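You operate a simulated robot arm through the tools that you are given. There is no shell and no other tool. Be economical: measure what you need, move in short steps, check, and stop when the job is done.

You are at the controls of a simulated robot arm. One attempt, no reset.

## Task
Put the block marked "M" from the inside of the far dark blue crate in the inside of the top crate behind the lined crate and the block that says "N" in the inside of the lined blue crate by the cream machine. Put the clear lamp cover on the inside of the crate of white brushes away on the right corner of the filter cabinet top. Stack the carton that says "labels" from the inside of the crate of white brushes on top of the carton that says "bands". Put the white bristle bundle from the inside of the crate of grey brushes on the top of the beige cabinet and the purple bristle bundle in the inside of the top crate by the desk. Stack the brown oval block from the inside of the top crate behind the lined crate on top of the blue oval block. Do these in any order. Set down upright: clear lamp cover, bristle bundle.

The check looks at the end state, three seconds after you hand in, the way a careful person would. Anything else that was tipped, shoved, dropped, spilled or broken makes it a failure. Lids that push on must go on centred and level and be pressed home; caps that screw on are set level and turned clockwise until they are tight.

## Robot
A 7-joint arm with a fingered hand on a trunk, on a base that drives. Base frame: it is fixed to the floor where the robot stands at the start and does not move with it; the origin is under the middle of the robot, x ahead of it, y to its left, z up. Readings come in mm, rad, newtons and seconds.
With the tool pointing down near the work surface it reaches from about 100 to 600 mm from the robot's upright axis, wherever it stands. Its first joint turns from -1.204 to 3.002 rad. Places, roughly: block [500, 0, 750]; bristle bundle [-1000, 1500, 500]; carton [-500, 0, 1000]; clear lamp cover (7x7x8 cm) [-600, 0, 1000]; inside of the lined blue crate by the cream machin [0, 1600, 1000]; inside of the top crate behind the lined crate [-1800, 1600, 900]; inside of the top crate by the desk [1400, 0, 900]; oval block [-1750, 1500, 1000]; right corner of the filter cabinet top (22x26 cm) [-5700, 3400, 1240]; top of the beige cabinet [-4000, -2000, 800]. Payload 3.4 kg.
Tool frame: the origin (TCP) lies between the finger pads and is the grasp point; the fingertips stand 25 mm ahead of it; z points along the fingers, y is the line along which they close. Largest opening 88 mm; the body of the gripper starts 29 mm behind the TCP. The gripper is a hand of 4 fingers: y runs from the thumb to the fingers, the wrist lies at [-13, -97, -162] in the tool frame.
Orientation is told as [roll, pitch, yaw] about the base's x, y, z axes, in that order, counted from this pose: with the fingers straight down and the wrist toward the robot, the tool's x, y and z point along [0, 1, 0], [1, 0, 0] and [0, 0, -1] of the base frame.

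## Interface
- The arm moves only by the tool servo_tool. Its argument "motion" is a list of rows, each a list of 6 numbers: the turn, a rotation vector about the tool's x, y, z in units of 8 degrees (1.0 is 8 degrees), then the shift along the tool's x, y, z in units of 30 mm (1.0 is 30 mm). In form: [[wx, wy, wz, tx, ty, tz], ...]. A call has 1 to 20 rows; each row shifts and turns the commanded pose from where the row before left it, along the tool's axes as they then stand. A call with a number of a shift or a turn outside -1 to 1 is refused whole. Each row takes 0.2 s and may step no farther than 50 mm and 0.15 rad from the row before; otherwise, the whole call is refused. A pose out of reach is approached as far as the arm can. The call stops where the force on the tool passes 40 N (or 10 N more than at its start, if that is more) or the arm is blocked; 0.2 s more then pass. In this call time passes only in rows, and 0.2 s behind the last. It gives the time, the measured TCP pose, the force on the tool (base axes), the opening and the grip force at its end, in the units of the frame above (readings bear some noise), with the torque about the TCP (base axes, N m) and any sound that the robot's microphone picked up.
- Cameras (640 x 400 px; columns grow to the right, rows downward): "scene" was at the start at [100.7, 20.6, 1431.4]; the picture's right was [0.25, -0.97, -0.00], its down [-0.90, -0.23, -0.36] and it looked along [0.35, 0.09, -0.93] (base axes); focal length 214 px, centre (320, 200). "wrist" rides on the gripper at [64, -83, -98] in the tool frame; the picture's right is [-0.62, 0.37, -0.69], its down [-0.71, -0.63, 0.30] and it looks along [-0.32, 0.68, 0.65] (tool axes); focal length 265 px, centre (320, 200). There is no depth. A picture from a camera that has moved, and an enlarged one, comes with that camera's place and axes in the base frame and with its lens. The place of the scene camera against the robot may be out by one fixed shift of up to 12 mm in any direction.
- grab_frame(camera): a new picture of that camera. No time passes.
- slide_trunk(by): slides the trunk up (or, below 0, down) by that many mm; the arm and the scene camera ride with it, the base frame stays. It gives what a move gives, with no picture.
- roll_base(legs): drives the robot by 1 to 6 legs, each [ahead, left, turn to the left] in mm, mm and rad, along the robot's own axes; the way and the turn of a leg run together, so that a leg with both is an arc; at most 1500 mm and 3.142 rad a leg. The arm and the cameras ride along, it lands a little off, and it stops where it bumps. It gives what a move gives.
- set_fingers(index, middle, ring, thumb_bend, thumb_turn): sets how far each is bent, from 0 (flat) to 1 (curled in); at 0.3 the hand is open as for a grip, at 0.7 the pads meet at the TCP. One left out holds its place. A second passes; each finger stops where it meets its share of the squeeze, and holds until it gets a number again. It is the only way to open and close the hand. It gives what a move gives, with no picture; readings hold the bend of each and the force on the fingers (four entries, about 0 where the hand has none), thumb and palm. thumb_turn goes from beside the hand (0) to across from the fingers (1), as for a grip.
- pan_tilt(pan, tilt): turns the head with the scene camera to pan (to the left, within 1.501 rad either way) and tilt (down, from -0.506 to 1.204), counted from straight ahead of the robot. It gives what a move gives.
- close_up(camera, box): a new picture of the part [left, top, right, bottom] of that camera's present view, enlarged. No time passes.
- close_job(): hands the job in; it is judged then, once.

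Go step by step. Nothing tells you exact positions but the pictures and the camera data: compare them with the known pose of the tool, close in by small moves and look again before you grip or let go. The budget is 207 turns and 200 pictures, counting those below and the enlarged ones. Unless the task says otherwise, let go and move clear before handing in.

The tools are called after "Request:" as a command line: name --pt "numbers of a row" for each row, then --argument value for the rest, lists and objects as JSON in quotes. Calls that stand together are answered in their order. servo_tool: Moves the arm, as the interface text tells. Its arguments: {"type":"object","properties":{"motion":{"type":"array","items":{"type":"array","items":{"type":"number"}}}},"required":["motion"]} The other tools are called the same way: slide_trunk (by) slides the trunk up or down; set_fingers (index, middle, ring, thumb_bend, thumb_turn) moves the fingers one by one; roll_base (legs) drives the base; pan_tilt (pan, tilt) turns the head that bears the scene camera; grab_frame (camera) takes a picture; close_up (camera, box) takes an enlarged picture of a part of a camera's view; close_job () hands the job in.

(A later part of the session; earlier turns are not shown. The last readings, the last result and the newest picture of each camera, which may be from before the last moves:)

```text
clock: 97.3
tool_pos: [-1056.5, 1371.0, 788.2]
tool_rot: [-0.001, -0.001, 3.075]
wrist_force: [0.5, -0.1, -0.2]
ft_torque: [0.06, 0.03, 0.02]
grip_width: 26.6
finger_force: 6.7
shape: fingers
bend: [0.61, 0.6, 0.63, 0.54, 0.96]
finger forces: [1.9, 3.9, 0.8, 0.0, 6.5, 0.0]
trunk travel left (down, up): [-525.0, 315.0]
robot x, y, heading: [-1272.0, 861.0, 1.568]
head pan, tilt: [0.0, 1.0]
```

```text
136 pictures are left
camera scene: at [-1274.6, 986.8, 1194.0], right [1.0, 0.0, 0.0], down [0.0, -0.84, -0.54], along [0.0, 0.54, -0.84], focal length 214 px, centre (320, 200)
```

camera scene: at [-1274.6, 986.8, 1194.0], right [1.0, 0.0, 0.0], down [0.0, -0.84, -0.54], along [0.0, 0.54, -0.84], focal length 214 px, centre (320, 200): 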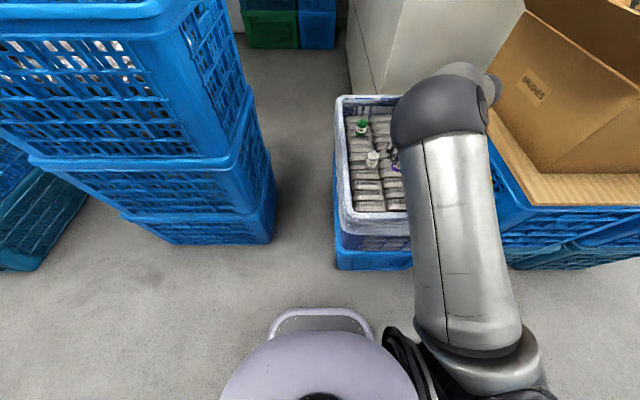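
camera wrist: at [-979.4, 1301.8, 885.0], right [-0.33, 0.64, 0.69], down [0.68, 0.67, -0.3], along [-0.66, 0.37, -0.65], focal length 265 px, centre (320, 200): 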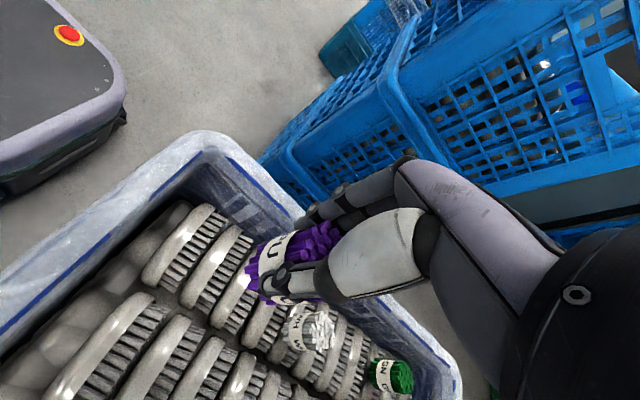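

Purple is securely held. I'll raise the trunk, back off, turn, and drive along the aisle toward the desk crate at about (1400,0), approaching it from its left side.

Request:
slide_trunk --by 310

Request:
roll_base --legs '[[-150, 0, 0], [0, 0, -1.565], [1500, 0, 0], [900, 0, 0]]'

Request:
pan_tilt --pan -0.5 --tilt 0.7

Request:
grab_frame --camera "scene"

Request:
grab_frame --camera "wrist"

```text
clock: 100.4
tool_pos: [-1056.5, 1372.6, 1097.2]
tool_rot: [-0.001, 0.0, 3.075]
wrist_force: [0.0, 0.4, -1.0]
ft_torque: [-0.02, 0.01, -0.03]
grip_width: 26.7
finger_force: 6.6
shape: fingers
bend: [0.61, 0.6, 0.63, 0.54, 0.96]
finger forces: [1.7, 4.0, 0.9, 0.0, 6.5, 0.1]
trunk travel left (down, up): [-835.0, 5.0]
robot x, y, heading: [-1274.7, 865.2, 1.567]
head pan, tilt: [0.0, 1.0]
```

```text
clock: 116.9
tool_pos: [1609.6, 357.4, 1096.6]
tool_rot: [0.0, -0.001, 1.467]
wrist_force: [-0.3, 0.3, -0.4]
ft_torque: [0.02, 0.02, -0.01]
grip_width: 26.2
finger_force: 6.5
shape: fingers
bend: [0.62, 0.6, 0.63, 0.54, 0.96]
finger forces: [1.7, 3.8, 1.1, 0.0, 6.1, 0.1]
trunk travel left (down, up): [-835.0, 5.0]
robot x, y, heading: [1109.1, 591.3, -0.043]
head pan, tilt: [0.0, 1.0]
```

```text
clock: 117.9
tool_pos: [1609.9, 357.8, 1096.6]
tool_rot: [0.0, -0.001, 1.467]
wrist_force: [1.0, -0.1, -0.9]
ft_torque: [-0.01, 0.03, 0.01]
grip_width: 26.2
finger_force: 6.5
shape: fingers
bend: [0.62, 0.6, 0.63, 0.54, 0.96]
finger forces: [1.6, 3.7, 1.0, 0.0, 6.1, 0.0]
trunk travel left (down, up): [-835.0, 5.0]
robot x, y, heading: [1108.2, 589.7, -0.043]
head pan, tilt: [-0.499, 0.7]
```

```text
135 pictures are left
camera scene: at [1225.4, 552.1, 1527.4], right [-0.51, -0.86, 0.0], down [-0.55, 0.33, -0.76], along [0.66, -0.39, -0.64], focal length 214 px, centre (320, 200)
```

scene: 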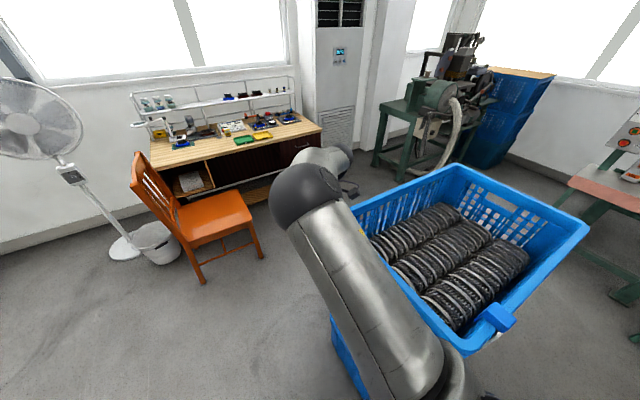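

```text
134 pictures are left
camera wrist: at [1535.4, 280.5, 1194.5], right [0.66, 0.3, 0.69], down [0.64, -0.7, -0.3], along [0.39, 0.65, -0.65], focal length 265 px, centre (320, 200)
```

wrist: 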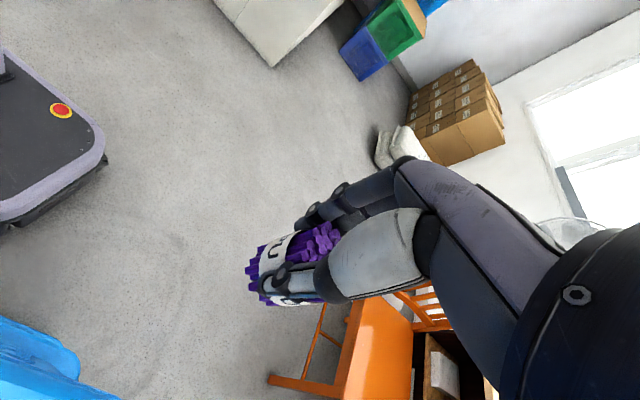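

The desk crate (black brushes) spans about x 1185–1636, y -415–215, rim near z 1020. I'll lift the arm a bit, advance and turn to face it.

Request:
servo_tool --pt "0 0 0 0 0 -1" --pt "0 0 0 0 0 -1" --pt "0 0 0 0 0 -1"

Request:
roll_base --legs '[[480, 60, 0], [0, 0, -1.528]]'

Request:
pan_tilt --pan 0 --tilt 0.9

Request:
grab_frame --camera "scene"

Request:
grab_frame --camera "wrist"

```text
clock: 118.7
tool_pos: [1607.6, 358.2, 1187.2]
tool_rot: [0.001, 0.002, 1.467]
wrist_force: [0.9, 0.1, 0.0]
ft_torque: [-0.01, 0.02, 0.02]
grip_width: 26.2
finger_force: 6.6
shape: fingers
bend: [0.62, 0.6, 0.63, 0.54, 0.96]
finger forces: [1.6, 3.9, 1.0, 0.0, 6.2, 0.1]
trunk travel left (down, up): [-835.0, 5.0]
robot x, y, heading: [1107.7, 592.0, -0.035]
head pan, tilt: [-0.499, 0.7]
```

```text
clock: 125.3
tool_pos: [1366.9, 122.2, 1186.6]
tool_rot: [0.0, 0.0, -0.075]
wrist_force: [0.1, 0.2, -0.4]
ft_torque: [0.0, 0.0, -0.03]
grip_width: 25.7
finger_force: 5.9
shape: fingers
bend: [0.62, 0.6, 0.63, 0.54, 0.96]
finger forces: [1.4, 3.6, 1.0, 0.1, 5.8, 0.0]
trunk travel left (down, up): [-835.0, 5.0]
robot x, y, heading: [1585.6, 632.9, -1.579]
head pan, tilt: [-0.499, 0.7]
```

```text
clock: 126.2
tool_pos: [1367.1, 121.0, 1186.7]
tool_rot: [0.0, 0.0, -0.077]
wrist_force: [0.4, 0.5, 0.4]
ft_torque: [-0.01, 0.04, -0.03]
grip_width: 25.8
finger_force: 6.0
shape: fingers
bend: [0.62, 0.6, 0.63, 0.54, 0.96]
finger forces: [1.5, 3.6, 1.0, 0.1, 5.8, 0.0]
trunk travel left (down, up): [-835.0, 5.0]
robot x, y, heading: [1582.9, 628.8, -1.583]
head pan, tilt: [0.0, 0.901]
```

```text
133 pictures are left
camera scene: at [1580.3, 512.1, 1511.3], right [-1.0, 0.01, 0.0], down [0.01, 0.78, -0.62], along [-0.01, -0.62, -0.78], focal length 214 px, centre (320, 200)
```

scene: 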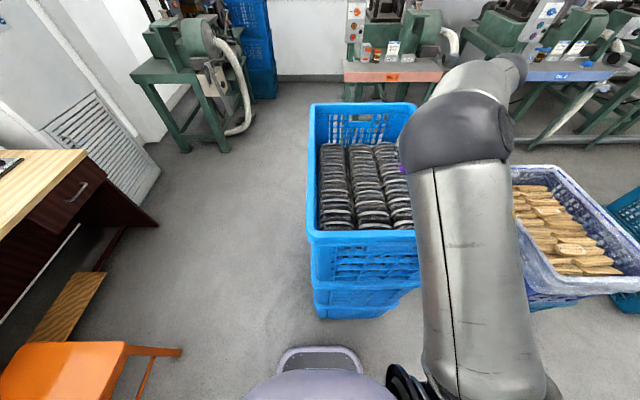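

```text
132 pictures are left
camera wrist: at [1288.2, 191.7, 1284.3], right [0.32, -0.65, 0.69], down [-0.68, -0.67, -0.3], along [0.66, -0.37, -0.65], focal length 265 px, centre (320, 200)
```

wrist: 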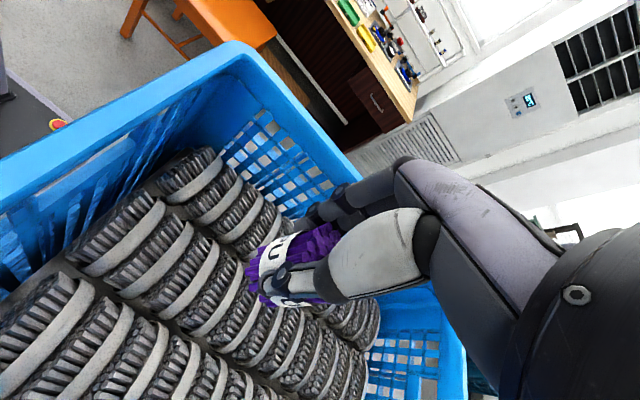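

I'm over the gap between brush columns; I'll shift to the middle column (x≈1415) and begin lowering.

Request:
servo_tool --pt "0 0 0 -0.2 0.8 0" --pt "0 0 0 -0.2 0.8 0" --pt "0 0 0 0 0 1" --pt "0 0 0 0 0 1" --pt "0 0 0 0 0 1" --pt "0 0 0 0 0 1"

Request:
grab_frame --camera "wrist"

Request:
close_up --camera "scene" --box '[300, 100, 440, 240]'

```text
clock: 127.6
tool_pos: [1412.8, 107.8, 1066.0]
tool_rot: [0.0, 0.0, -0.076]
wrist_force: [0.3, -0.3, -1.2]
ft_torque: [0.02, 0.0, 0.0]
grip_width: 25.7
finger_force: 6.0
shape: fingers
bend: [0.62, 0.6, 0.64, 0.54, 0.96]
finger forces: [1.3, 3.7, 1.0, 0.0, 5.7, 0.1]
trunk travel left (down, up): [-835.0, 5.0]
robot x, y, heading: [1586.6, 628.4, -1.585]
head pan, tilt: [0.0, 0.901]
```

```text
131 pictures are left
camera wrist: at [1333.5, 177.6, 1163.4], right [0.32, -0.65, 0.69], down [-0.68, -0.67, -0.3], along [0.66, -0.37, -0.65], focal length 265 px, centre (320, 200)
```

wrist: 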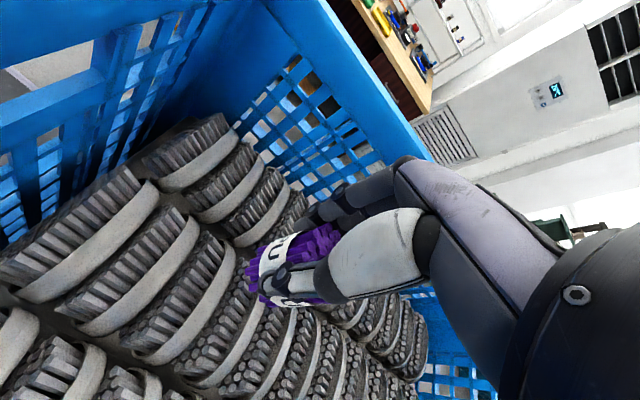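

```text
2.86 times, centred on (370, 170) of scene
camera zoom: at [1579.9, 511.3, 1511.2], right [-1.0, 0.01, 0.0], down [0.01, 0.78, -0.62], along [-0.01, -0.62, -0.78], focal length 613 px, centre (177, 286)
```

zoom: 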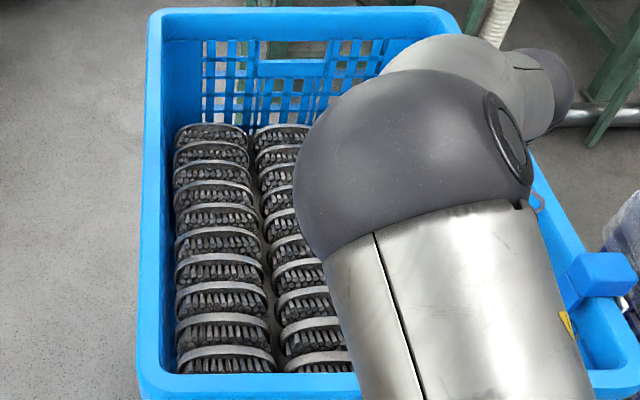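

Request:
servo_tool --pt "0 0 0 0 0 1" --pt "0 0 0 0 0 1"

Request:
grab_frame --camera "wrist"

```text
clock: 128.2
tool_pos: [1416.2, 106.2, 1006.5]
tool_rot: [0.0, 0.001, -0.075]
wrist_force: [0.0, -0.4, 0.2]
ft_torque: [0.02, 0.0, 0.01]
grip_width: 25.6
finger_force: 5.4
shape: fingers
bend: [0.62, 0.6, 0.64, 0.54, 0.96]
finger forces: [1.2, 3.6, 1.0, 0.0, 5.7, 0.0]
trunk travel left (down, up): [-835.0, 5.0]
robot x, y, heading: [1582.4, 631.3, -1.585]
head pan, tilt: [0.0, 0.901]
```

```text
129 pictures are left
camera wrist: at [1335.7, 175.9, 1104.6], right [0.32, -0.65, 0.69], down [-0.68, -0.67, -0.3], along [0.66, -0.37, -0.65], focal length 265 px, centre (320, 200)
```

wrist: 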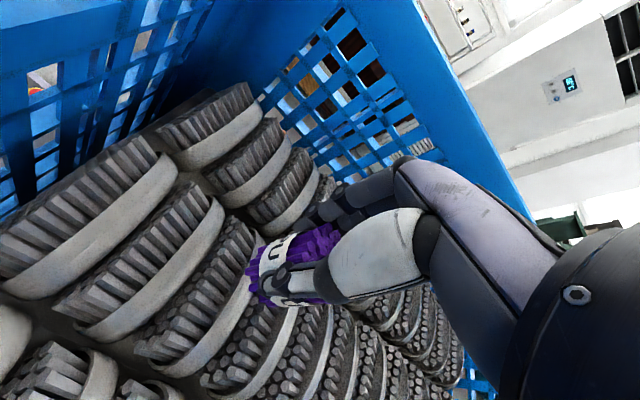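

Request:
servo_tool --pt "0 0 0 0 0 0.5" --pt "0 0 0 0 0 0.5"

Request:
close_up --camera "wrist" --box '[120, 150, 440, 400]'

```text
clock: 128.8
tool_pos: [1415.0, 108.3, 978.9]
tool_rot: [-0.006, 0.0, -0.076]
wrist_force: [-0.7, -2.0, 7.9]
ft_torque: [-0.07, -0.03, -0.02]
grip_width: 25.1
finger_force: 7.1
shape: fingers
bend: [0.63, 0.6, 0.64, 0.54, 0.96]
finger forces: [1.3, 4.5, 1.5, 0.1, 6.6, 0.1]
trunk travel left (down, up): [-835.0, 5.0]
robot x, y, heading: [1586.3, 631.4, -1.583]
head pan, tilt: [0.0, 0.901]
```

```text
1.60 times, centred on (280, 275) of wrist
camera zoom: at [1335.9, 178.7, 1076.0], right [0.32, -0.64, 0.7], down [-0.68, -0.67, -0.3], along [0.66, -0.38, -0.65], focal length 425 px, centre (384, 80)
```

zoom: 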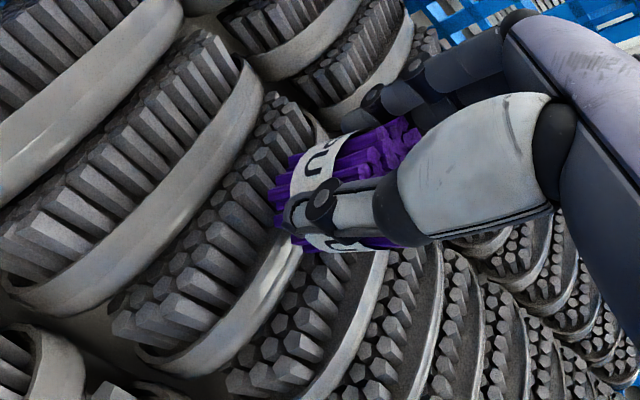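

Touching at about 8 N. I'll ease the grip slightly and watch whether the bundle stays upright.

Request:
set_fingers --index 0.56 --middle 0.54 --ring 0.58 --thumb_bend 0.5

Request:
close_up --camera "wrist" --box '[120, 150, 440, 400]'

```text
clock: 129.8
tool_pos: [1414.4, 108.6, 977.2]
tool_rot: [0.0, -0.001, -0.075]
wrist_force: [-0.3, -0.3, 0.5]
ft_torque: [0.01, -0.03, -0.02]
grip_width: 34.6
finger_force: 0.0
shape: fingers
bend: [0.56, 0.54, 0.57, 0.5, 0.97]
finger forces: [0.1, 0.1, 0.1, 0.0, 0.1, 0.0]
trunk travel left (down, up): [-835.0, 5.0]
robot x, y, heading: [1584.6, 628.8, -1.586]
head pan, tilt: [0.0, 0.901]
```

```text
1.60 times, centred on (280, 275) of wrist
camera zoom: at [1335.2, 177.6, 1074.4], right [0.32, -0.65, 0.69], down [-0.68, -0.67, -0.3], along [0.66, -0.38, -0.65], focal length 425 px, centre (384, 80)
```

zoom: 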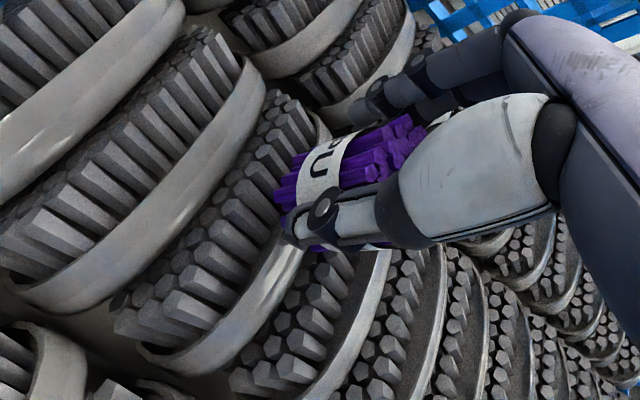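

Request:
set_fingers --index 0.45 --middle 0.45 --ring 0.45 --thumb_bend 0.4

Request:
close_up --camera "wrist" --box '[120, 150, 440, 400]'

```text
clock: 130.8
tool_pos: [1414.7, 107.9, 976.7]
tool_rot: [0.0, 0.001, -0.075]
wrist_force: [0.0, 0.4, -0.5]
ft_torque: [-0.05, -0.03, -0.03]
grip_width: 57.7
finger_force: 0.1
shape: fingers
bend: [0.45, 0.45, 0.45, 0.4, 0.97]
finger forces: [0.0, 0.0, 0.0, 0.0, 0.1, 0.0]
trunk travel left (down, up): [-835.0, 5.0]
robot x, y, heading: [1584.1, 632.0, -1.587]
head pan, tilt: [0.0, 0.901]
```

```text
1.60 times, centred on (280, 275) of wrist
camera zoom: at [1335.2, 177.5, 1074.4], right [0.32, -0.65, 0.69], down [-0.68, -0.67, -0.3], along [0.66, -0.37, -0.65], focal length 425 px, centre (384, 80)
```

zoom: 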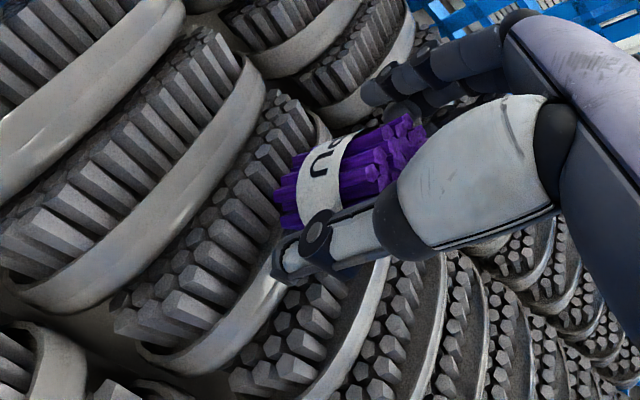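

It stands on its own. Opening fully and rising straight up.

Request:
set_fingers --index 0.33 --middle 0.33 --ring 0.33 --thumb_bend 0.33

Request:
servo_tool --pt "0 0 0 0 0 -0.5" --pt "0 0 0 0 0 -1" --pt "0 0 0 0 0 -1" --pt "0 0 0 0 0 -1" --pt "0 0 0 0 0 -1" --pt "0 0 0 0 0 -1" --pt "0 0 0 0 0 -1"

Request:
grab_frame --camera "wrist"

```text
clock: 131.8
tool_pos: [1414.6, 107.5, 976.6]
tool_rot: [0.001, -0.001, -0.074]
wrist_force: [-0.2, 0.3, -0.6]
ft_torque: [-0.06, 0.0, -0.01]
grip_width: 78.3
finger_force: 0.1
shape: fingers
bend: [0.33, 0.33, 0.33, 0.33, 0.97]
finger forces: [0.0, 0.0, 0.1, 0.0, 0.0, 0.0]
trunk travel left (down, up): [-835.0, 5.0]
robot x, y, heading: [1585.8, 630.9, -1.58]
head pan, tilt: [0.0, 0.901]
```

```text
clock: 133.4
tool_pos: [1412.1, 107.6, 1170.9]
tool_rot: [0.0, 0.0, -0.077]
wrist_force: [0.4, -0.2, 0.2]
ft_torque: [0.0, -0.02, -0.02]
grip_width: 77.6
finger_force: 0.2
shape: fingers
bend: [0.33, 0.33, 0.33, 0.33, 0.97]
finger forces: [0.0, 0.1, 0.0, 0.0, 0.1, 0.0]
trunk travel left (down, up): [-835.0, 5.0]
robot x, y, heading: [1586.0, 632.5, -1.585]
head pan, tilt: [0.0, 0.901]
```

```text
125 pictures are left
camera wrist: at [1333.3, 177.9, 1269.3], right [0.32, -0.65, 0.69], down [-0.68, -0.66, -0.3], along [0.66, -0.38, -0.65], focal length 265 px, centre (320, 200)
```

wrist: 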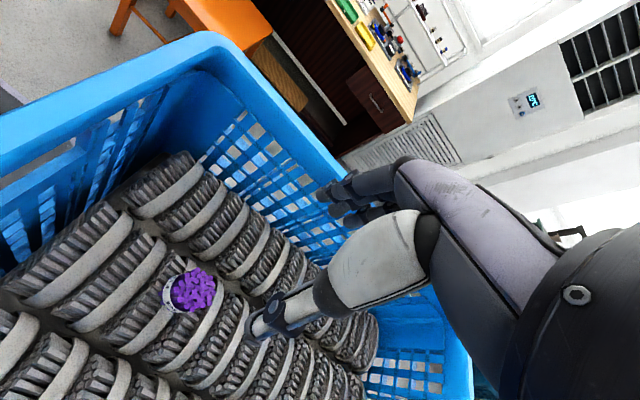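

Purple stands upright in the desk crate. Next is M: drive back to the dark crate using the same pose that worked for N.

Request:
roll_base --legs '[[-20, 0, 0], [0, 0, 1.582], [-1300, 0, 0], [-280, -290, 0]]'

Request:
slide_trunk --by -310

Request:
pan_tilt --pan 0 --tilt 1.1

Request:
grab_frame --camera "scene"

Request:
grab_frame --camera "wrist"

```text
clock: 146.5
tool_pos: [469.6, 204.2, 1170.9]
tool_rot: [0.001, 0.002, 1.498]
wrist_force: [-0.4, -0.3, -0.3]
ft_torque: [-0.05, -0.01, 0.04]
grip_width: 78.0
finger_force: 0.1
shape: fingers
bend: [0.33, 0.33, 0.33, 0.33, 0.97]
finger forces: [0.1, 0.0, 0.0, 0.0, 0.0, 0.1]
trunk travel left (down, up): [-835.0, 5.0]
robot x, y, heading: [-55.3, 375.4, -0.008]
head pan, tilt: [0.0, 0.901]
```

```text
clock: 149.6
tool_pos: [469.1, 204.1, 861.9]
tool_rot: [0.0, 0.001, 1.497]
wrist_force: [0.2, 0.5, -0.2]
ft_torque: [-0.02, 0.01, -0.02]
grip_width: 78.1
finger_force: 0.0
shape: fingers
bend: [0.33, 0.33, 0.33, 0.33, 0.97]
finger forces: [0.0, 0.1, 0.0, 0.1, 0.0, 0.0]
trunk travel left (down, up): [-525.0, 315.0]
robot x, y, heading: [-56.2, 377.3, -0.012]
head pan, tilt: [0.0, 0.901]
```

```text
clock: 150.3
tool_pos: [469.5, 205.3, 861.7]
tool_rot: [0.0, 0.001, 1.497]
wrist_force: [0.1, 0.3, -0.1]
ft_torque: [0.02, 0.01, -0.01]
grip_width: 78.4
finger_force: 0.0
shape: fingers
bend: [0.33, 0.33, 0.33, 0.33, 0.97]
finger forces: [0.0, 0.1, 0.1, 0.0, 0.0, 0.0]
trunk travel left (down, up): [-525.0, 315.0]
robot x, y, heading: [-54.8, 381.1, -0.008]
head pan, tilt: [0.0, 1.1]
```

```text
124 pictures are left
camera scene: at [55.5, 382.4, 1187.5], right [-0.01, -1.0, 0.0], down [-0.89, 0.01, -0.45], along [0.45, 0.0, -0.89], focal length 214 px, centre (320, 200)
```

scene: 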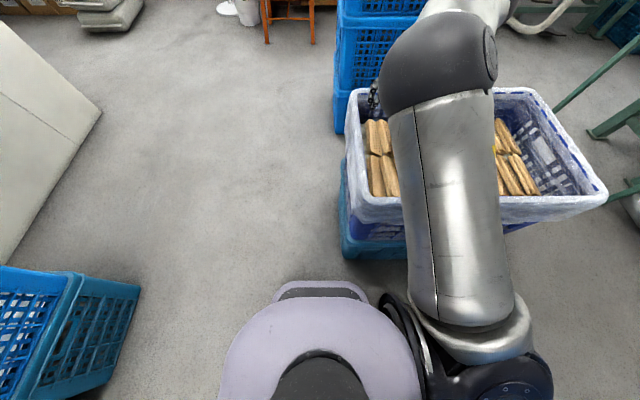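

```text
123 pictures are left
camera wrist: at [398.5, 126.2, 958.6], right [0.65, 0.32, 0.69], down [0.67, -0.68, -0.3], along [0.37, 0.66, -0.65], focal length 265 px, centre (320, 200)
```

wrist: 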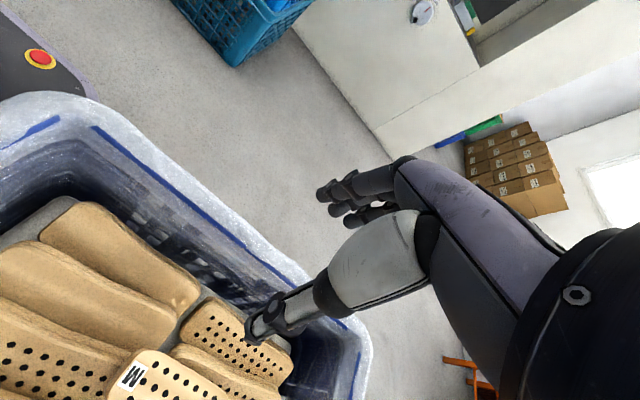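

Request:
roll_base --legs '[[40, -75, 0]]'

Request:
set_fingers --index 0.4 --middle 0.4 --ring 0.4 --thumb_bend 0.4

Request:
grab_frame --camera "wrist"

```text
clock: 151.4
tool_pos: [509.1, 127.0, 860.4]
tool_rot: [-0.001, 0.0, 1.497]
wrist_force: [-0.8, -0.6, 0.5]
ft_torque: [0.03, -0.01, 0.0]
grip_width: 78.3
finger_force: 0.0
shape: fingers
bend: [0.33, 0.33, 0.33, 0.33, 0.97]
finger forces: [0.0, 0.0, 0.0, 0.0, 0.0, 0.0]
trunk travel left (down, up): [-525.0, 315.0]
robot x, y, heading: [-15.7, 299.1, -0.013]
head pan, tilt: [0.0, 1.1]
```

```text
clock: 152.4
tool_pos: [508.2, 127.7, 861.5]
tool_rot: [0.001, -0.002, 1.496]
wrist_force: [-0.3, 0.3, 0.0]
ft_torque: [0.0, 0.0, -0.02]
grip_width: 64.3
finger_force: 0.1
shape: fingers
bend: [0.4, 0.4, 0.4, 0.4, 0.97]
finger forces: [0.0, 0.0, 0.0, 0.0, 0.0, 0.1]
trunk travel left (down, up): [-525.0, 315.0]
robot x, y, heading: [-16.4, 299.1, -0.013]
head pan, tilt: [0.0, 1.1]
```

```text
122 pictures are left
camera wrist: at [436.6, 48.6, 958.6], right [0.65, 0.32, 0.69], down [0.67, -0.68, -0.3], along [0.37, 0.66, -0.65], focal length 265 px, centre (320, 200)
```

wrist: 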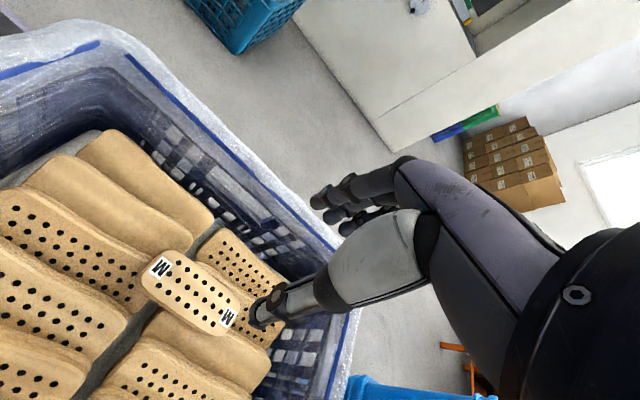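

M is centred near (514,118). I'll align and descend above it.

Request:
servo_tool --pt "0 0 0 -0.2 -0.28 0.8" --pt "0 0 0 0 0 1" --pt "0 0 0 0 0 1" --pt "0 0 0 0 0 1" --pt "0 0 0 0 0 1"

Request:
close_up --camera "wrist" --box '[160, 150, 400, 350]'

```text
clock: 153.6
tool_pos: [513.4, 118.8, 715.8]
tool_rot: [0.0, 0.0, 1.498]
wrist_force: [0.6, -0.2, 0.2]
ft_torque: [0.01, 0.04, 0.0]
grip_width: 64.3
finger_force: 0.1
shape: fingers
bend: [0.4, 0.4, 0.4, 0.4, 0.97]
finger forces: [0.0, 0.0, 0.0, 0.1, 0.0, 0.1]
trunk travel left (down, up): [-525.0, 315.0]
robot x, y, heading: [-18.8, 301.7, -0.014]
head pan, tilt: [0.0, 1.1]
```

```text
2.00 times, centred on (280, 250) of wrist
camera zoom: at [441.7, 41.2, 813.2], right [0.65, 0.32, 0.69], down [0.67, -0.68, -0.3], along [0.37, 0.66, -0.65], focal length 531 px, centre (400, 100)
```

zoom: 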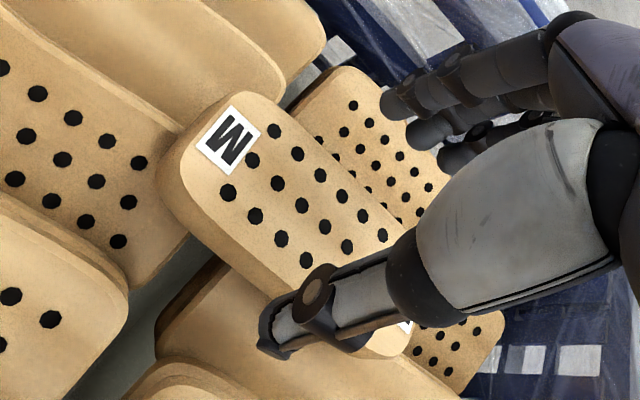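

Request:
servo_tool --pt "0 0 0 0 0 0.4" --pt "0 0 0 0 0 0.4" --pt "0 0 0 0 0 0.3"

Request:
close_up --camera "wrist" --box '[160, 150, 400, 350]'

```text
clock: 154.4
tool_pos: [513.2, 118.5, 684.6]
tool_rot: [0.0, 0.0, 1.498]
wrist_force: [0.6, 0.3, 0.2]
ft_torque: [0.03, -0.01, 0.0]
grip_width: 64.2
finger_force: 0.0
shape: fingers
bend: [0.4, 0.4, 0.4, 0.4, 0.97]
finger forces: [0.0, 0.0, 0.0, 0.1, 0.0, 0.0]
trunk travel left (down, up): [-525.0, 315.0]
robot x, y, heading: [-14.4, 297.5, -0.012]
head pan, tilt: [0.0, 1.1]
```

```text
2.00 times, centred on (280, 250) of wrist
camera zoom: at [442.4, 39.7, 781.5], right [0.65, 0.32, 0.69], down [0.67, -0.68, -0.3], along [0.37, 0.66, -0.65], focal length 531 px, centre (400, 100)
```

zoom: 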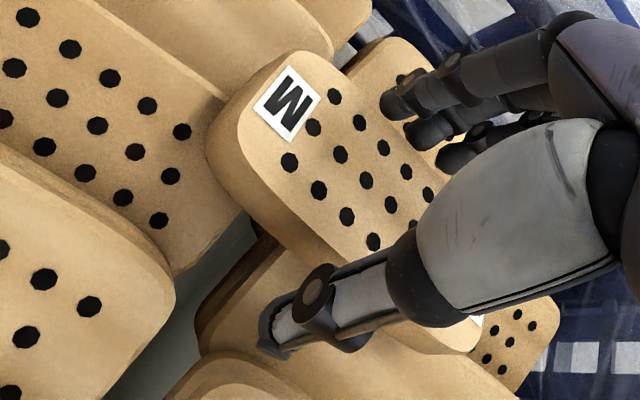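

Request:
servo_tool --pt "0 0 0 0 0 0.2"

Request:
set_fingers --index 0.65 --middle 0.65 --ring 0.65 --thumb_bend 0.58

Request:
close_up --camera "wrist" --box '[160, 150, 400, 350]'

```text
clock: 154.8
tool_pos: [512.6, 118.3, 679.8]
tool_rot: [-0.003, -0.001, 1.496]
wrist_force: [-0.8, 0.5, 9.2]
ft_torque: [0.33, -0.12, 0.0]
grip_width: 64.1
finger_force: 3.9
shape: fingers
bend: [0.4, 0.39, 0.4, 0.4, 0.97]
finger forces: [0.0, 8.9, 0.1, 0.0, 0.0, 0.0]
trunk travel left (down, up): [-525.0, 315.0]
robot x, y, heading: [-17.3, 299.1, -0.012]
head pan, tilt: [0.0, 1.1]
```

```text
clock: 155.8
tool_pos: [512.9, 119.8, 681.2]
tool_rot: [-0.006, 0.003, 1.497]
wrist_force: [1.5, 6.8, 24.5]
ft_torque: [0.97, -0.29, 0.03]
grip_width: 39.0
finger_force: 21.4
shape: fingers
bend: [0.56, 0.46, 0.59, 0.49, 0.96]
finger forces: [5.2, 23.6, 3.8, 0.0, 9.2, 0.1]
trunk travel left (down, up): [-525.0, 315.0]
robot x, y, heading: [-14.9, 294.7, -0.013]
head pan, tilt: [0.0, 1.1]
```

```text
2.00 times, centred on (280, 250) of wrist
camera zoom: at [441.2, 42.0, 778.0], right [0.64, 0.32, 0.7], down [0.67, -0.68, -0.3], along [0.38, 0.66, -0.65], focal length 531 px, centre (400, 100)
```

zoom: 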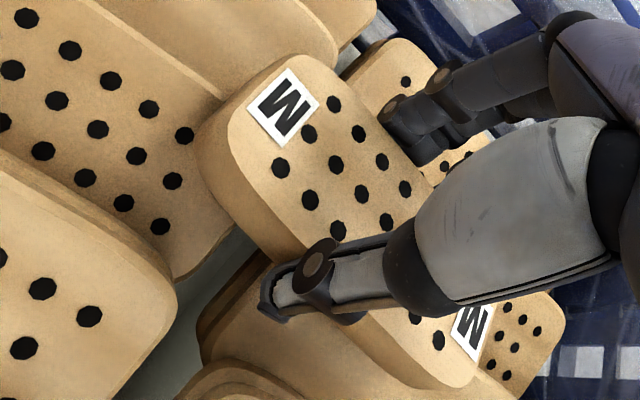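

Middle finger is again resting below; I'll lift 10 mm and re-close as before.

Request:
servo_tool --pt "0 0 0 0 0 -0.25" --pt "0 0 0 0 0 -0.25"

Request:
set_fingers --index 0.66 --middle 0.66 --ring 0.66 --thumb_bend 0.6

Request:
servo_tool --pt "0 0 0 0 0 -0.5" --pt "0 0 0 0 0 -1" --pt "0 0 0 0 0 -1" --pt "0 0 0 0 0 -1" --pt "0 0 0 0 0 -1" --pt "0 0 0 0 0 -1"

Request:
grab_frame --camera "wrist"

```text
clock: 156.4
tool_pos: [512.3, 119.6, 691.7]
tool_rot: [0.003, 0.002, 1.493]
wrist_force: [0.5, -0.1, -0.3]
ft_torque: [-0.01, -0.02, -0.04]
grip_width: 39.2
finger_force: 9.0
shape: fingers
bend: [0.56, 0.56, 0.59, 0.49, 0.96]
finger forces: [5.2, 0.4, 3.8, 0.0, 9.4, 0.1]
trunk travel left (down, up): [-525.0, 315.0]
robot x, y, heading: [-16.8, 302.9, -0.012]
head pan, tilt: [0.0, 1.1]
```

```text
clock: 157.4
tool_pos: [513.8, 120.1, 692.4]
tool_rot: [0.001, -0.001, 1.497]
wrist_force: [0.7, -0.2, -0.1]
ft_torque: [-0.03, -0.01, 0.0]
grip_width: 39.4
finger_force: 11.8
shape: fingers
bend: [0.58, 0.6, 0.61, 0.47, 0.95]
finger forces: [4.7, 4.7, 3.0, 0.1, 12.4, 0.0]
trunk travel left (down, up): [-525.0, 315.0]
robot x, y, heading: [-15.1, 298.6, -0.012]
head pan, tilt: [0.0, 1.1]
```

```text
clock: 158.8
tool_pos: [512.3, 120.4, 855.5]
tool_rot: [0.0, 0.001, 1.496]
wrist_force: [0.1, 0.1, -0.3]
ft_torque: [0.02, 0.01, 0.02]
grip_width: 39.3
finger_force: 12.1
shape: fingers
bend: [0.58, 0.6, 0.61, 0.47, 0.95]
finger forces: [5.0, 4.5, 2.9, 0.0, 12.5, 0.0]
trunk travel left (down, up): [-525.0, 315.0]
robot x, y, heading: [-19.4, 301.1, -0.016]
head pan, tilt: [0.0, 1.1]
```

```text
118 pictures are left
camera wrist: at [440.5, 41.3, 953.8], right [0.65, 0.32, 0.69], down [0.67, -0.68, -0.3], along [0.37, 0.66, -0.65], focal length 265 px, centre (320, 200)
```

wrist: 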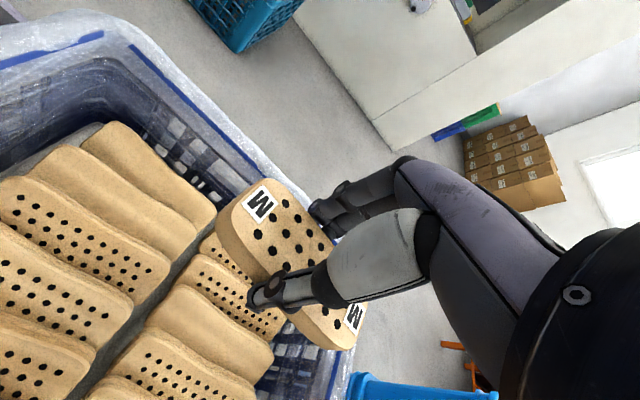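

M is held. I'll raise the trunk, move to the aisle, turn to face +y and strafe over to the stack behind the lined crate.

Request:
slide_trunk --by 315

Request:
roll_base --legs '[[0, 360, 0], [0, 0, 1.583], [0, 1500, 0], [0, 450, 0]]'

Request:
pan_tilt --pan 0 --tilt 0.7

Request:
grab_frame --camera "scene"

```text
clock: 161.9
tool_pos: [512.3, 119.7, 1169.9]
tool_rot: [-0.001, 0.001, 1.493]
wrist_force: [0.8, -0.2, -1.1]
ft_torque: [0.04, 0.03, 0.0]
grip_width: 39.1
finger_force: 12.6
shape: fingers
bend: [0.58, 0.6, 0.61, 0.47, 0.95]
finger forces: [5.0, 4.7, 3.0, 0.1, 12.5, 0.0]
trunk travel left (down, up): [-840.0, 0.0]
robot x, y, heading: [-17.4, 299.5, -0.012]
head pan, tilt: [0.0, 1.1]
```

```text
clock: 177.7
tool_pos: [-1854.9, 1144.7, 1170.7]
tool_rot: [-0.001, -0.001, 3.096]
wrist_force: [-0.5, -0.6, -1.2]
ft_torque: [-0.03, -0.02, 0.01]
grip_width: 39.0
finger_force: 12.5
shape: fingers
bend: [0.58, 0.6, 0.61, 0.47, 0.95]
finger forces: [4.9, 4.5, 3.0, 0.0, 12.3, 0.0]
trunk travel left (down, up): [-840.0, 0.0]
robot x, y, heading: [-2020.9, 612.4, 1.587]
head pan, tilt: [0.0, 1.1]
```

```text
clock: 178.6
tool_pos: [-1853.0, 1144.3, 1170.3]
tool_rot: [-0.001, 0.0, 3.096]
wrist_force: [0.6, 0.8, -0.9]
ft_torque: [-0.01, 0.02, 0.01]
grip_width: 39.1
finger_force: 12.3
shape: fingers
bend: [0.58, 0.6, 0.61, 0.47, 0.95]
finger forces: [4.9, 4.5, 2.9, 0.0, 12.3, 0.1]
trunk travel left (down, up): [-840.0, 0.0]
robot x, y, heading: [-2019.1, 609.9, 1.588]
head pan, tilt: [0.0, 0.7]
```

```text
117 pictures are left
camera scene: at [-2023.6, 753.2, 1532.3], right [1.0, 0.02, 0.0], down [0.01, -0.64, -0.76], along [-0.01, 0.76, -0.64], focal length 214 px, centre (320, 200)
```

scene: 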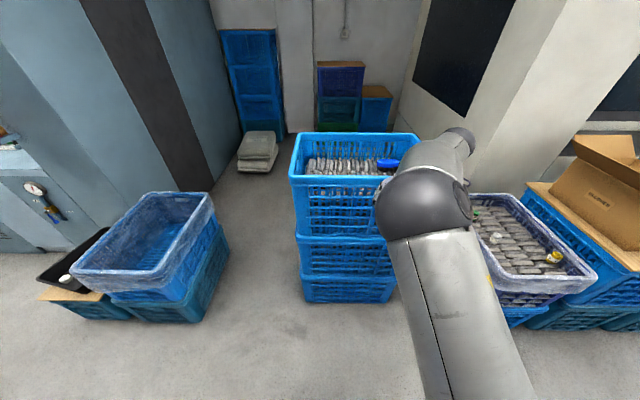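

The stack is straight ahead (rim ≈1050, near face y≈1455). I'll advance 430 mm and look inside.

Request:
roll_base --legs '[[430, 0, -0.017]]'

Request:
pan_tilt --pan 0 --tilt 0.95

Request:
grab_frame --camera "scene"

Request:
grab_frame --camera "wrist"

```text
clock: 181.2
tool_pos: [-1851.2, 1570.6, 1171.0]
tool_rot: [0.0, -0.001, 3.082]
wrist_force: [-0.1, 0.4, -0.6]
ft_torque: [-0.01, -0.02, -0.01]
grip_width: 39.3
finger_force: 11.2
shape: fingers
bend: [0.58, 0.6, 0.61, 0.47, 0.95]
finger forces: [4.9, 4.6, 3.0, 0.1, 12.3, 0.0]
trunk travel left (down, up): [-840.0, 0.0]
robot x, y, heading: [-2021.3, 1041.1, 1.574]
head pan, tilt: [0.0, 0.7]
```

```text
clock: 182.0
tool_pos: [-1852.3, 1570.4, 1170.8]
tool_rot: [0.0, 0.001, 3.083]
wrist_force: [-0.7, 0.8, -0.6]
ft_torque: [-0.01, 0.01, 0.01]
grip_width: 39.2
finger_force: 12.9
shape: fingers
bend: [0.58, 0.6, 0.61, 0.47, 0.95]
finger forces: [4.9, 4.5, 3.1, 0.1, 12.4, 0.0]
trunk travel left (down, up): [-840.0, 0.0]
robot x, y, heading: [-2021.1, 1037.1, 1.576]
head pan, tilt: [0.0, 0.949]
```

```text
116 pictures are left
camera scene: at [-2026.4, 1170.2, 1512.7], right [1.0, 0.0, 0.0], down [0.0, -0.81, -0.58], along [0.0, 0.58, -0.81], focal length 214 px, centre (320, 200)
```

scene: 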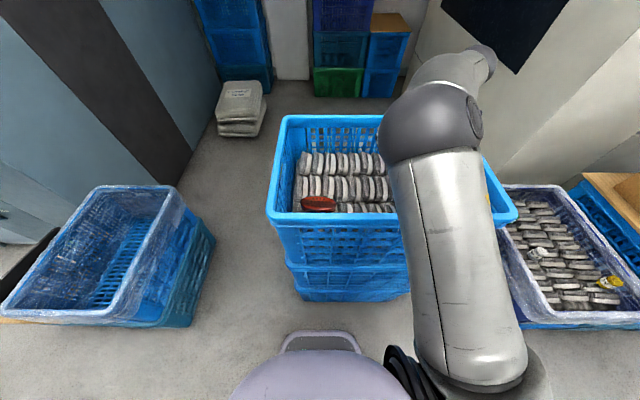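

```text
115 pictures are left
camera wrist: at [-1772.5, 1501.5, 1268.4], right [-0.33, 0.64, 0.69], down [0.67, 0.68, -0.3], along [-0.66, 0.36, -0.65], focal length 265 px, centre (320, 200)
```

wrist: 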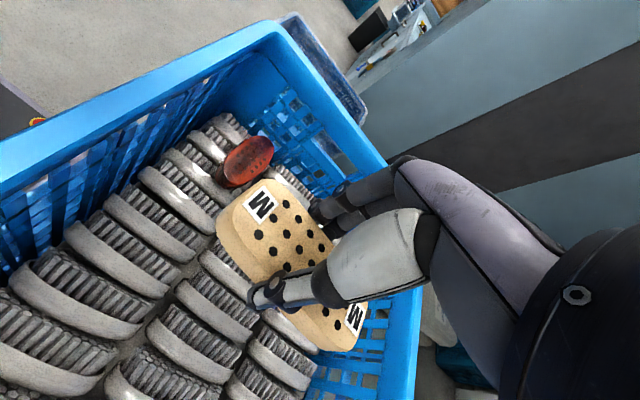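

I see the red-brown oval near (-2040,1560) and blue ones to the right. M can be laid near (-1855,1590), clear of them; I'll lower.

Request:
servo_tool --pt "0 0 0 -0.5 0 1" --pt "0 0 0 0 0 1" --pt "0 0 0 0 0 1" --pt "0 0 0 0 0 1"

Request:
grab_frame --camera "wrist"

Request:
servo_tool --pt "0 0 0 0 0 0.5" --pt "0 0 0 0 0 0.5"

Request:
grab_frame --camera "wrist"

```text
clock: 183.0
tool_pos: [-1848.7, 1585.7, 1051.4]
tool_rot: [-0.001, -0.001, 3.082]
wrist_force: [0.0, 0.2, -0.9]
ft_torque: [0.02, 0.02, 0.0]
grip_width: 38.9
finger_force: 11.9
shape: fingers
bend: [0.58, 0.6, 0.61, 0.47, 0.95]
finger forces: [4.9, 4.4, 2.9, 0.1, 12.3, 0.0]
trunk travel left (down, up): [-840.0, 0.0]
robot x, y, heading: [-2022.6, 1040.0, 1.573]
head pan, tilt: [0.0, 0.949]
```

```text
114 pictures are left
camera wrist: at [-1772.3, 1516.7, 1149.0], right [-0.33, 0.64, 0.69], down [0.67, 0.68, -0.3], along [-0.66, 0.36, -0.65], focal length 265 px, centre (320, 200)
```

wrist: 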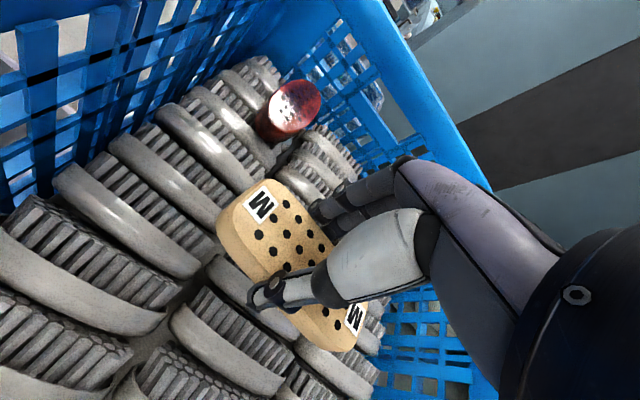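

```text
clock: 183.6
tool_pos: [-1850.6, 1584.8, 1019.6]
tool_rot: [0.0, -0.002, 3.082]
wrist_force: [0.7, 0.0, -2.0]
ft_torque: [0.0, -0.01, -0.04]
grip_width: 39.1
finger_force: 12.3
shape: fingers
bend: [0.58, 0.6, 0.61, 0.47, 0.95]
finger forces: [4.9, 4.5, 3.1, 0.0, 12.3, 0.0]
trunk travel left (down, up): [-840.0, 0.0]
robot x, y, heading: [-2023.0, 1040.7, 1.573]
head pan, tilt: [0.0, 0.949]
```

```text
113 pictures are left
camera wrist: at [-1771.9, 1515.9, 1118.0], right [-0.33, 0.64, 0.69], down [0.67, 0.68, -0.3], along [-0.66, 0.36, -0.65], focal length 265 px, centre (320, 200)
```

wrist: 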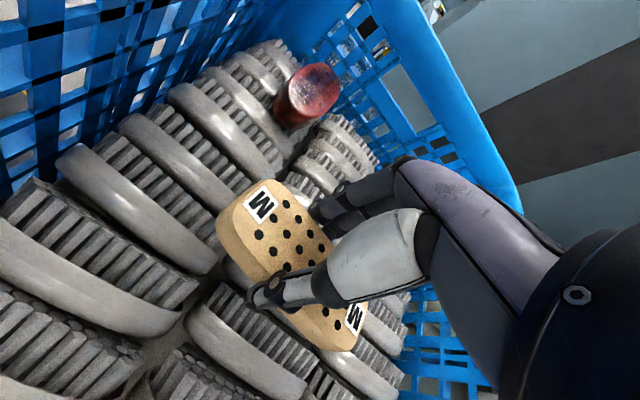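

Request:
servo_tool --pt "0 0 0 0 0 0.3" --pt "0 0 0 0 0 0.3" --pt "0 0 0 0 0 0.3" --pt "0 0 0 0 0 0.3" --pt "0 0 0 0 0 0.2" --pt "0 0 0 0 0 0.2" --pt "0 0 0 0 0 0.2"

Request:
close_up --camera "wrist" --box '[120, 150, 440, 400]'

```text
clock: 185.2
tool_pos: [-1850.6, 1586.5, 976.1]
tool_rot: [-0.018, -0.008, 3.083]
wrist_force: [-1.5, -4.1, 17.9]
ft_torque: [-0.12, 0.45, 0.09]
grip_width: 39.1
finger_force: 23.1
shape: fingers
bend: [0.59, 0.6, 0.62, 0.47, 0.95]
finger forces: [12.2, 17.5, 2.7, 0.1, 13.5, 0.0]
trunk travel left (down, up): [-840.0, 0.0]
robot x, y, heading: [-2019.8, 1041.7, 1.579]
head pan, tilt: [0.0, 0.949]
stopped in row 7: the force on the tool passed its limit at 44 N (the readings are from after the stop); the commanded pose is now the measured one
```

```text
1.60 times, centred on (280, 275) of wrist
camera zoom: at [-1772.7, 1516.9, 1071.8], right [-0.33, 0.63, 0.71], down [0.67, 0.68, -0.3], along [-0.67, 0.37, -0.64], focal length 425 px, centre (384, 80)
```

zoom: 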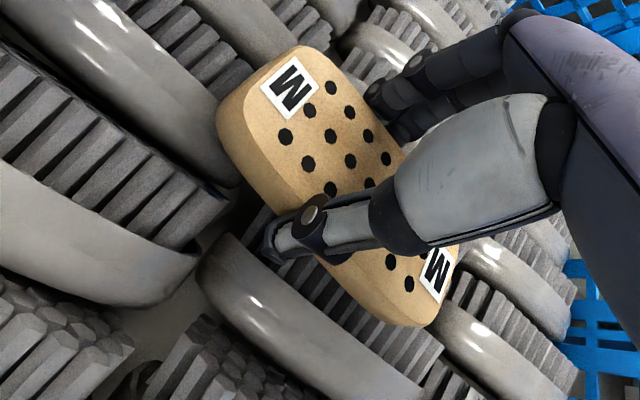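

Contact. Easing up slightly and releasing.

Request:
servo_tool --pt "0 0 0 0 0 -0.12"

Request:
set_fingers --index 0.47 --middle 0.47 --ring 0.47 --thumb_bend 0.41

Request:
close_up --camera "wrist" --box '[120, 150, 440, 400]'

Request:
set_fingers --index 0.36 --middle 0.36 --ring 0.36 --thumb_bend 0.36

Request:
servo_tool --pt "0 0 0 0 0 -0.3" --pt "0 0 0 0 0 -0.7" --pt "0 0 0 0 0 -1" --pt "0 0 0 0 0 -1" --pt "0 0 0 0 0 -1" --pt "0 0 0 0 0 -1" --pt "0 0 0 0 0 -1"

Request:
grab_frame --camera "wrist"

```text
clock: 185.7
tool_pos: [-1850.8, 1588.3, 976.7]
tool_rot: [-0.012, -0.004, 3.085]
wrist_force: [-1.0, -1.7, 5.7]
ft_torque: [-0.02, 0.16, 0.01]
grip_width: 39.3
finger_force: 15.8
shape: fingers
bend: [0.59, 0.6, 0.62, 0.48, 0.95]
finger forces: [5.0, 10.5, 3.0, 0.0, 12.3, 0.0]
trunk travel left (down, up): [-840.0, 0.0]
robot x, y, heading: [-2021.5, 1039.9, 1.571]
head pan, tilt: [0.0, 0.949]
```

```text
clock: 186.7
tool_pos: [-1849.9, 1588.6, 975.6]
tool_rot: [-0.013, -0.006, 3.084]
wrist_force: [0.8, -0.2, 3.5]
ft_torque: [0.0, 0.04, 0.04]
grip_width: 54.8
finger_force: 1.2
shape: fingers
bend: [0.47, 0.49, 0.47, 0.41, 0.97]
finger forces: [0.0, 3.2, 0.0, 0.0, 0.0, 0.1]
trunk travel left (down, up): [-840.0, 0.0]
robot x, y, heading: [-2022.1, 1041.7, 1.572]
head pan, tilt: [0.0, 0.949]
```

```text
1.60 times, centred on (280, 275) of wrist
camera zoom: at [-1771.6, 1517.8, 1072.9], right [-0.33, 0.63, 0.7], down [0.67, 0.68, -0.3], along [-0.67, 0.37, -0.65], focal length 425 px, centre (384, 80)
```

zoom: 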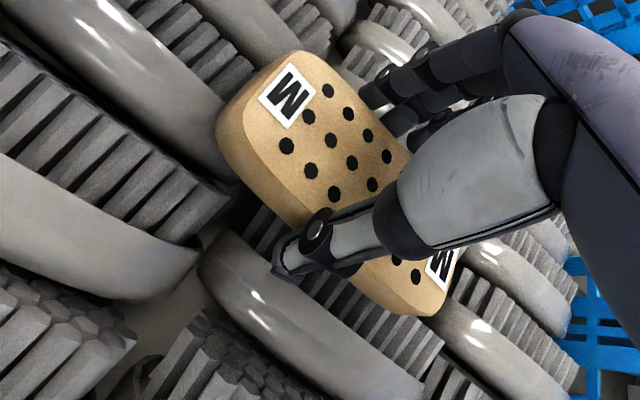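

```text
clock: 187.7
tool_pos: [-1850.1, 1588.6, 976.4]
tool_rot: [-0.011, -0.005, 3.085]
wrist_force: [-0.2, -0.3, -0.3]
ft_torque: [0.02, 0.01, -0.05]
grip_width: 71.7
finger_force: 0.0
shape: fingers
bend: [0.36, 0.36, 0.36, 0.36, 0.97]
finger forces: [0.0, 0.0, 0.0, 0.0, 0.0, 0.0]
trunk travel left (down, up): [-840.0, 0.0]
robot x, y, heading: [-2022.0, 1041.8, 1.579]
head pan, tilt: [0.0, 0.949]
```

```text
clock: 189.2
tool_pos: [-1850.6, 1586.9, 1156.5]
tool_rot: [-0.012, -0.005, 3.085]
wrist_force: [-0.1, 0.6, 0.5]
ft_torque: [-0.02, -0.01, 0.05]
grip_width: 71.5
finger_force: 0.1
shape: fingers
bend: [0.36, 0.36, 0.36, 0.36, 0.97]
finger forces: [0.1, 0.1, 0.0, 0.1, 0.0, 0.0]
trunk travel left (down, up): [-840.0, 0.0]
robot x, y, heading: [-2022.5, 1042.6, 1.577]
head pan, tilt: [0.0, 0.949]
```

```text
110 pictures are left
camera wrist: at [-1771.6, 1516.2, 1251.7], right [-0.33, 0.63, 0.7], down [0.67, 0.68, -0.3], along [-0.67, 0.37, -0.65], focal length 265 px, centre (320, 200)
```

wrist: 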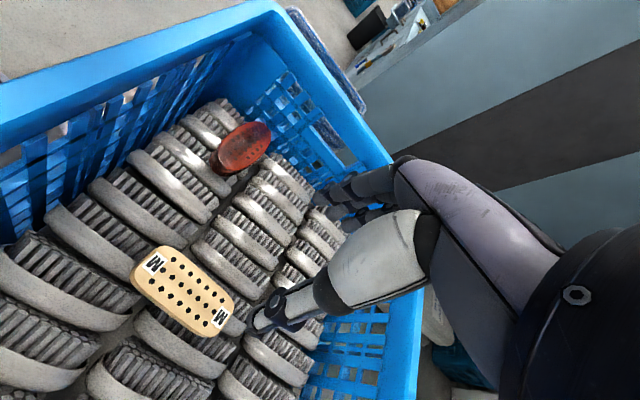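

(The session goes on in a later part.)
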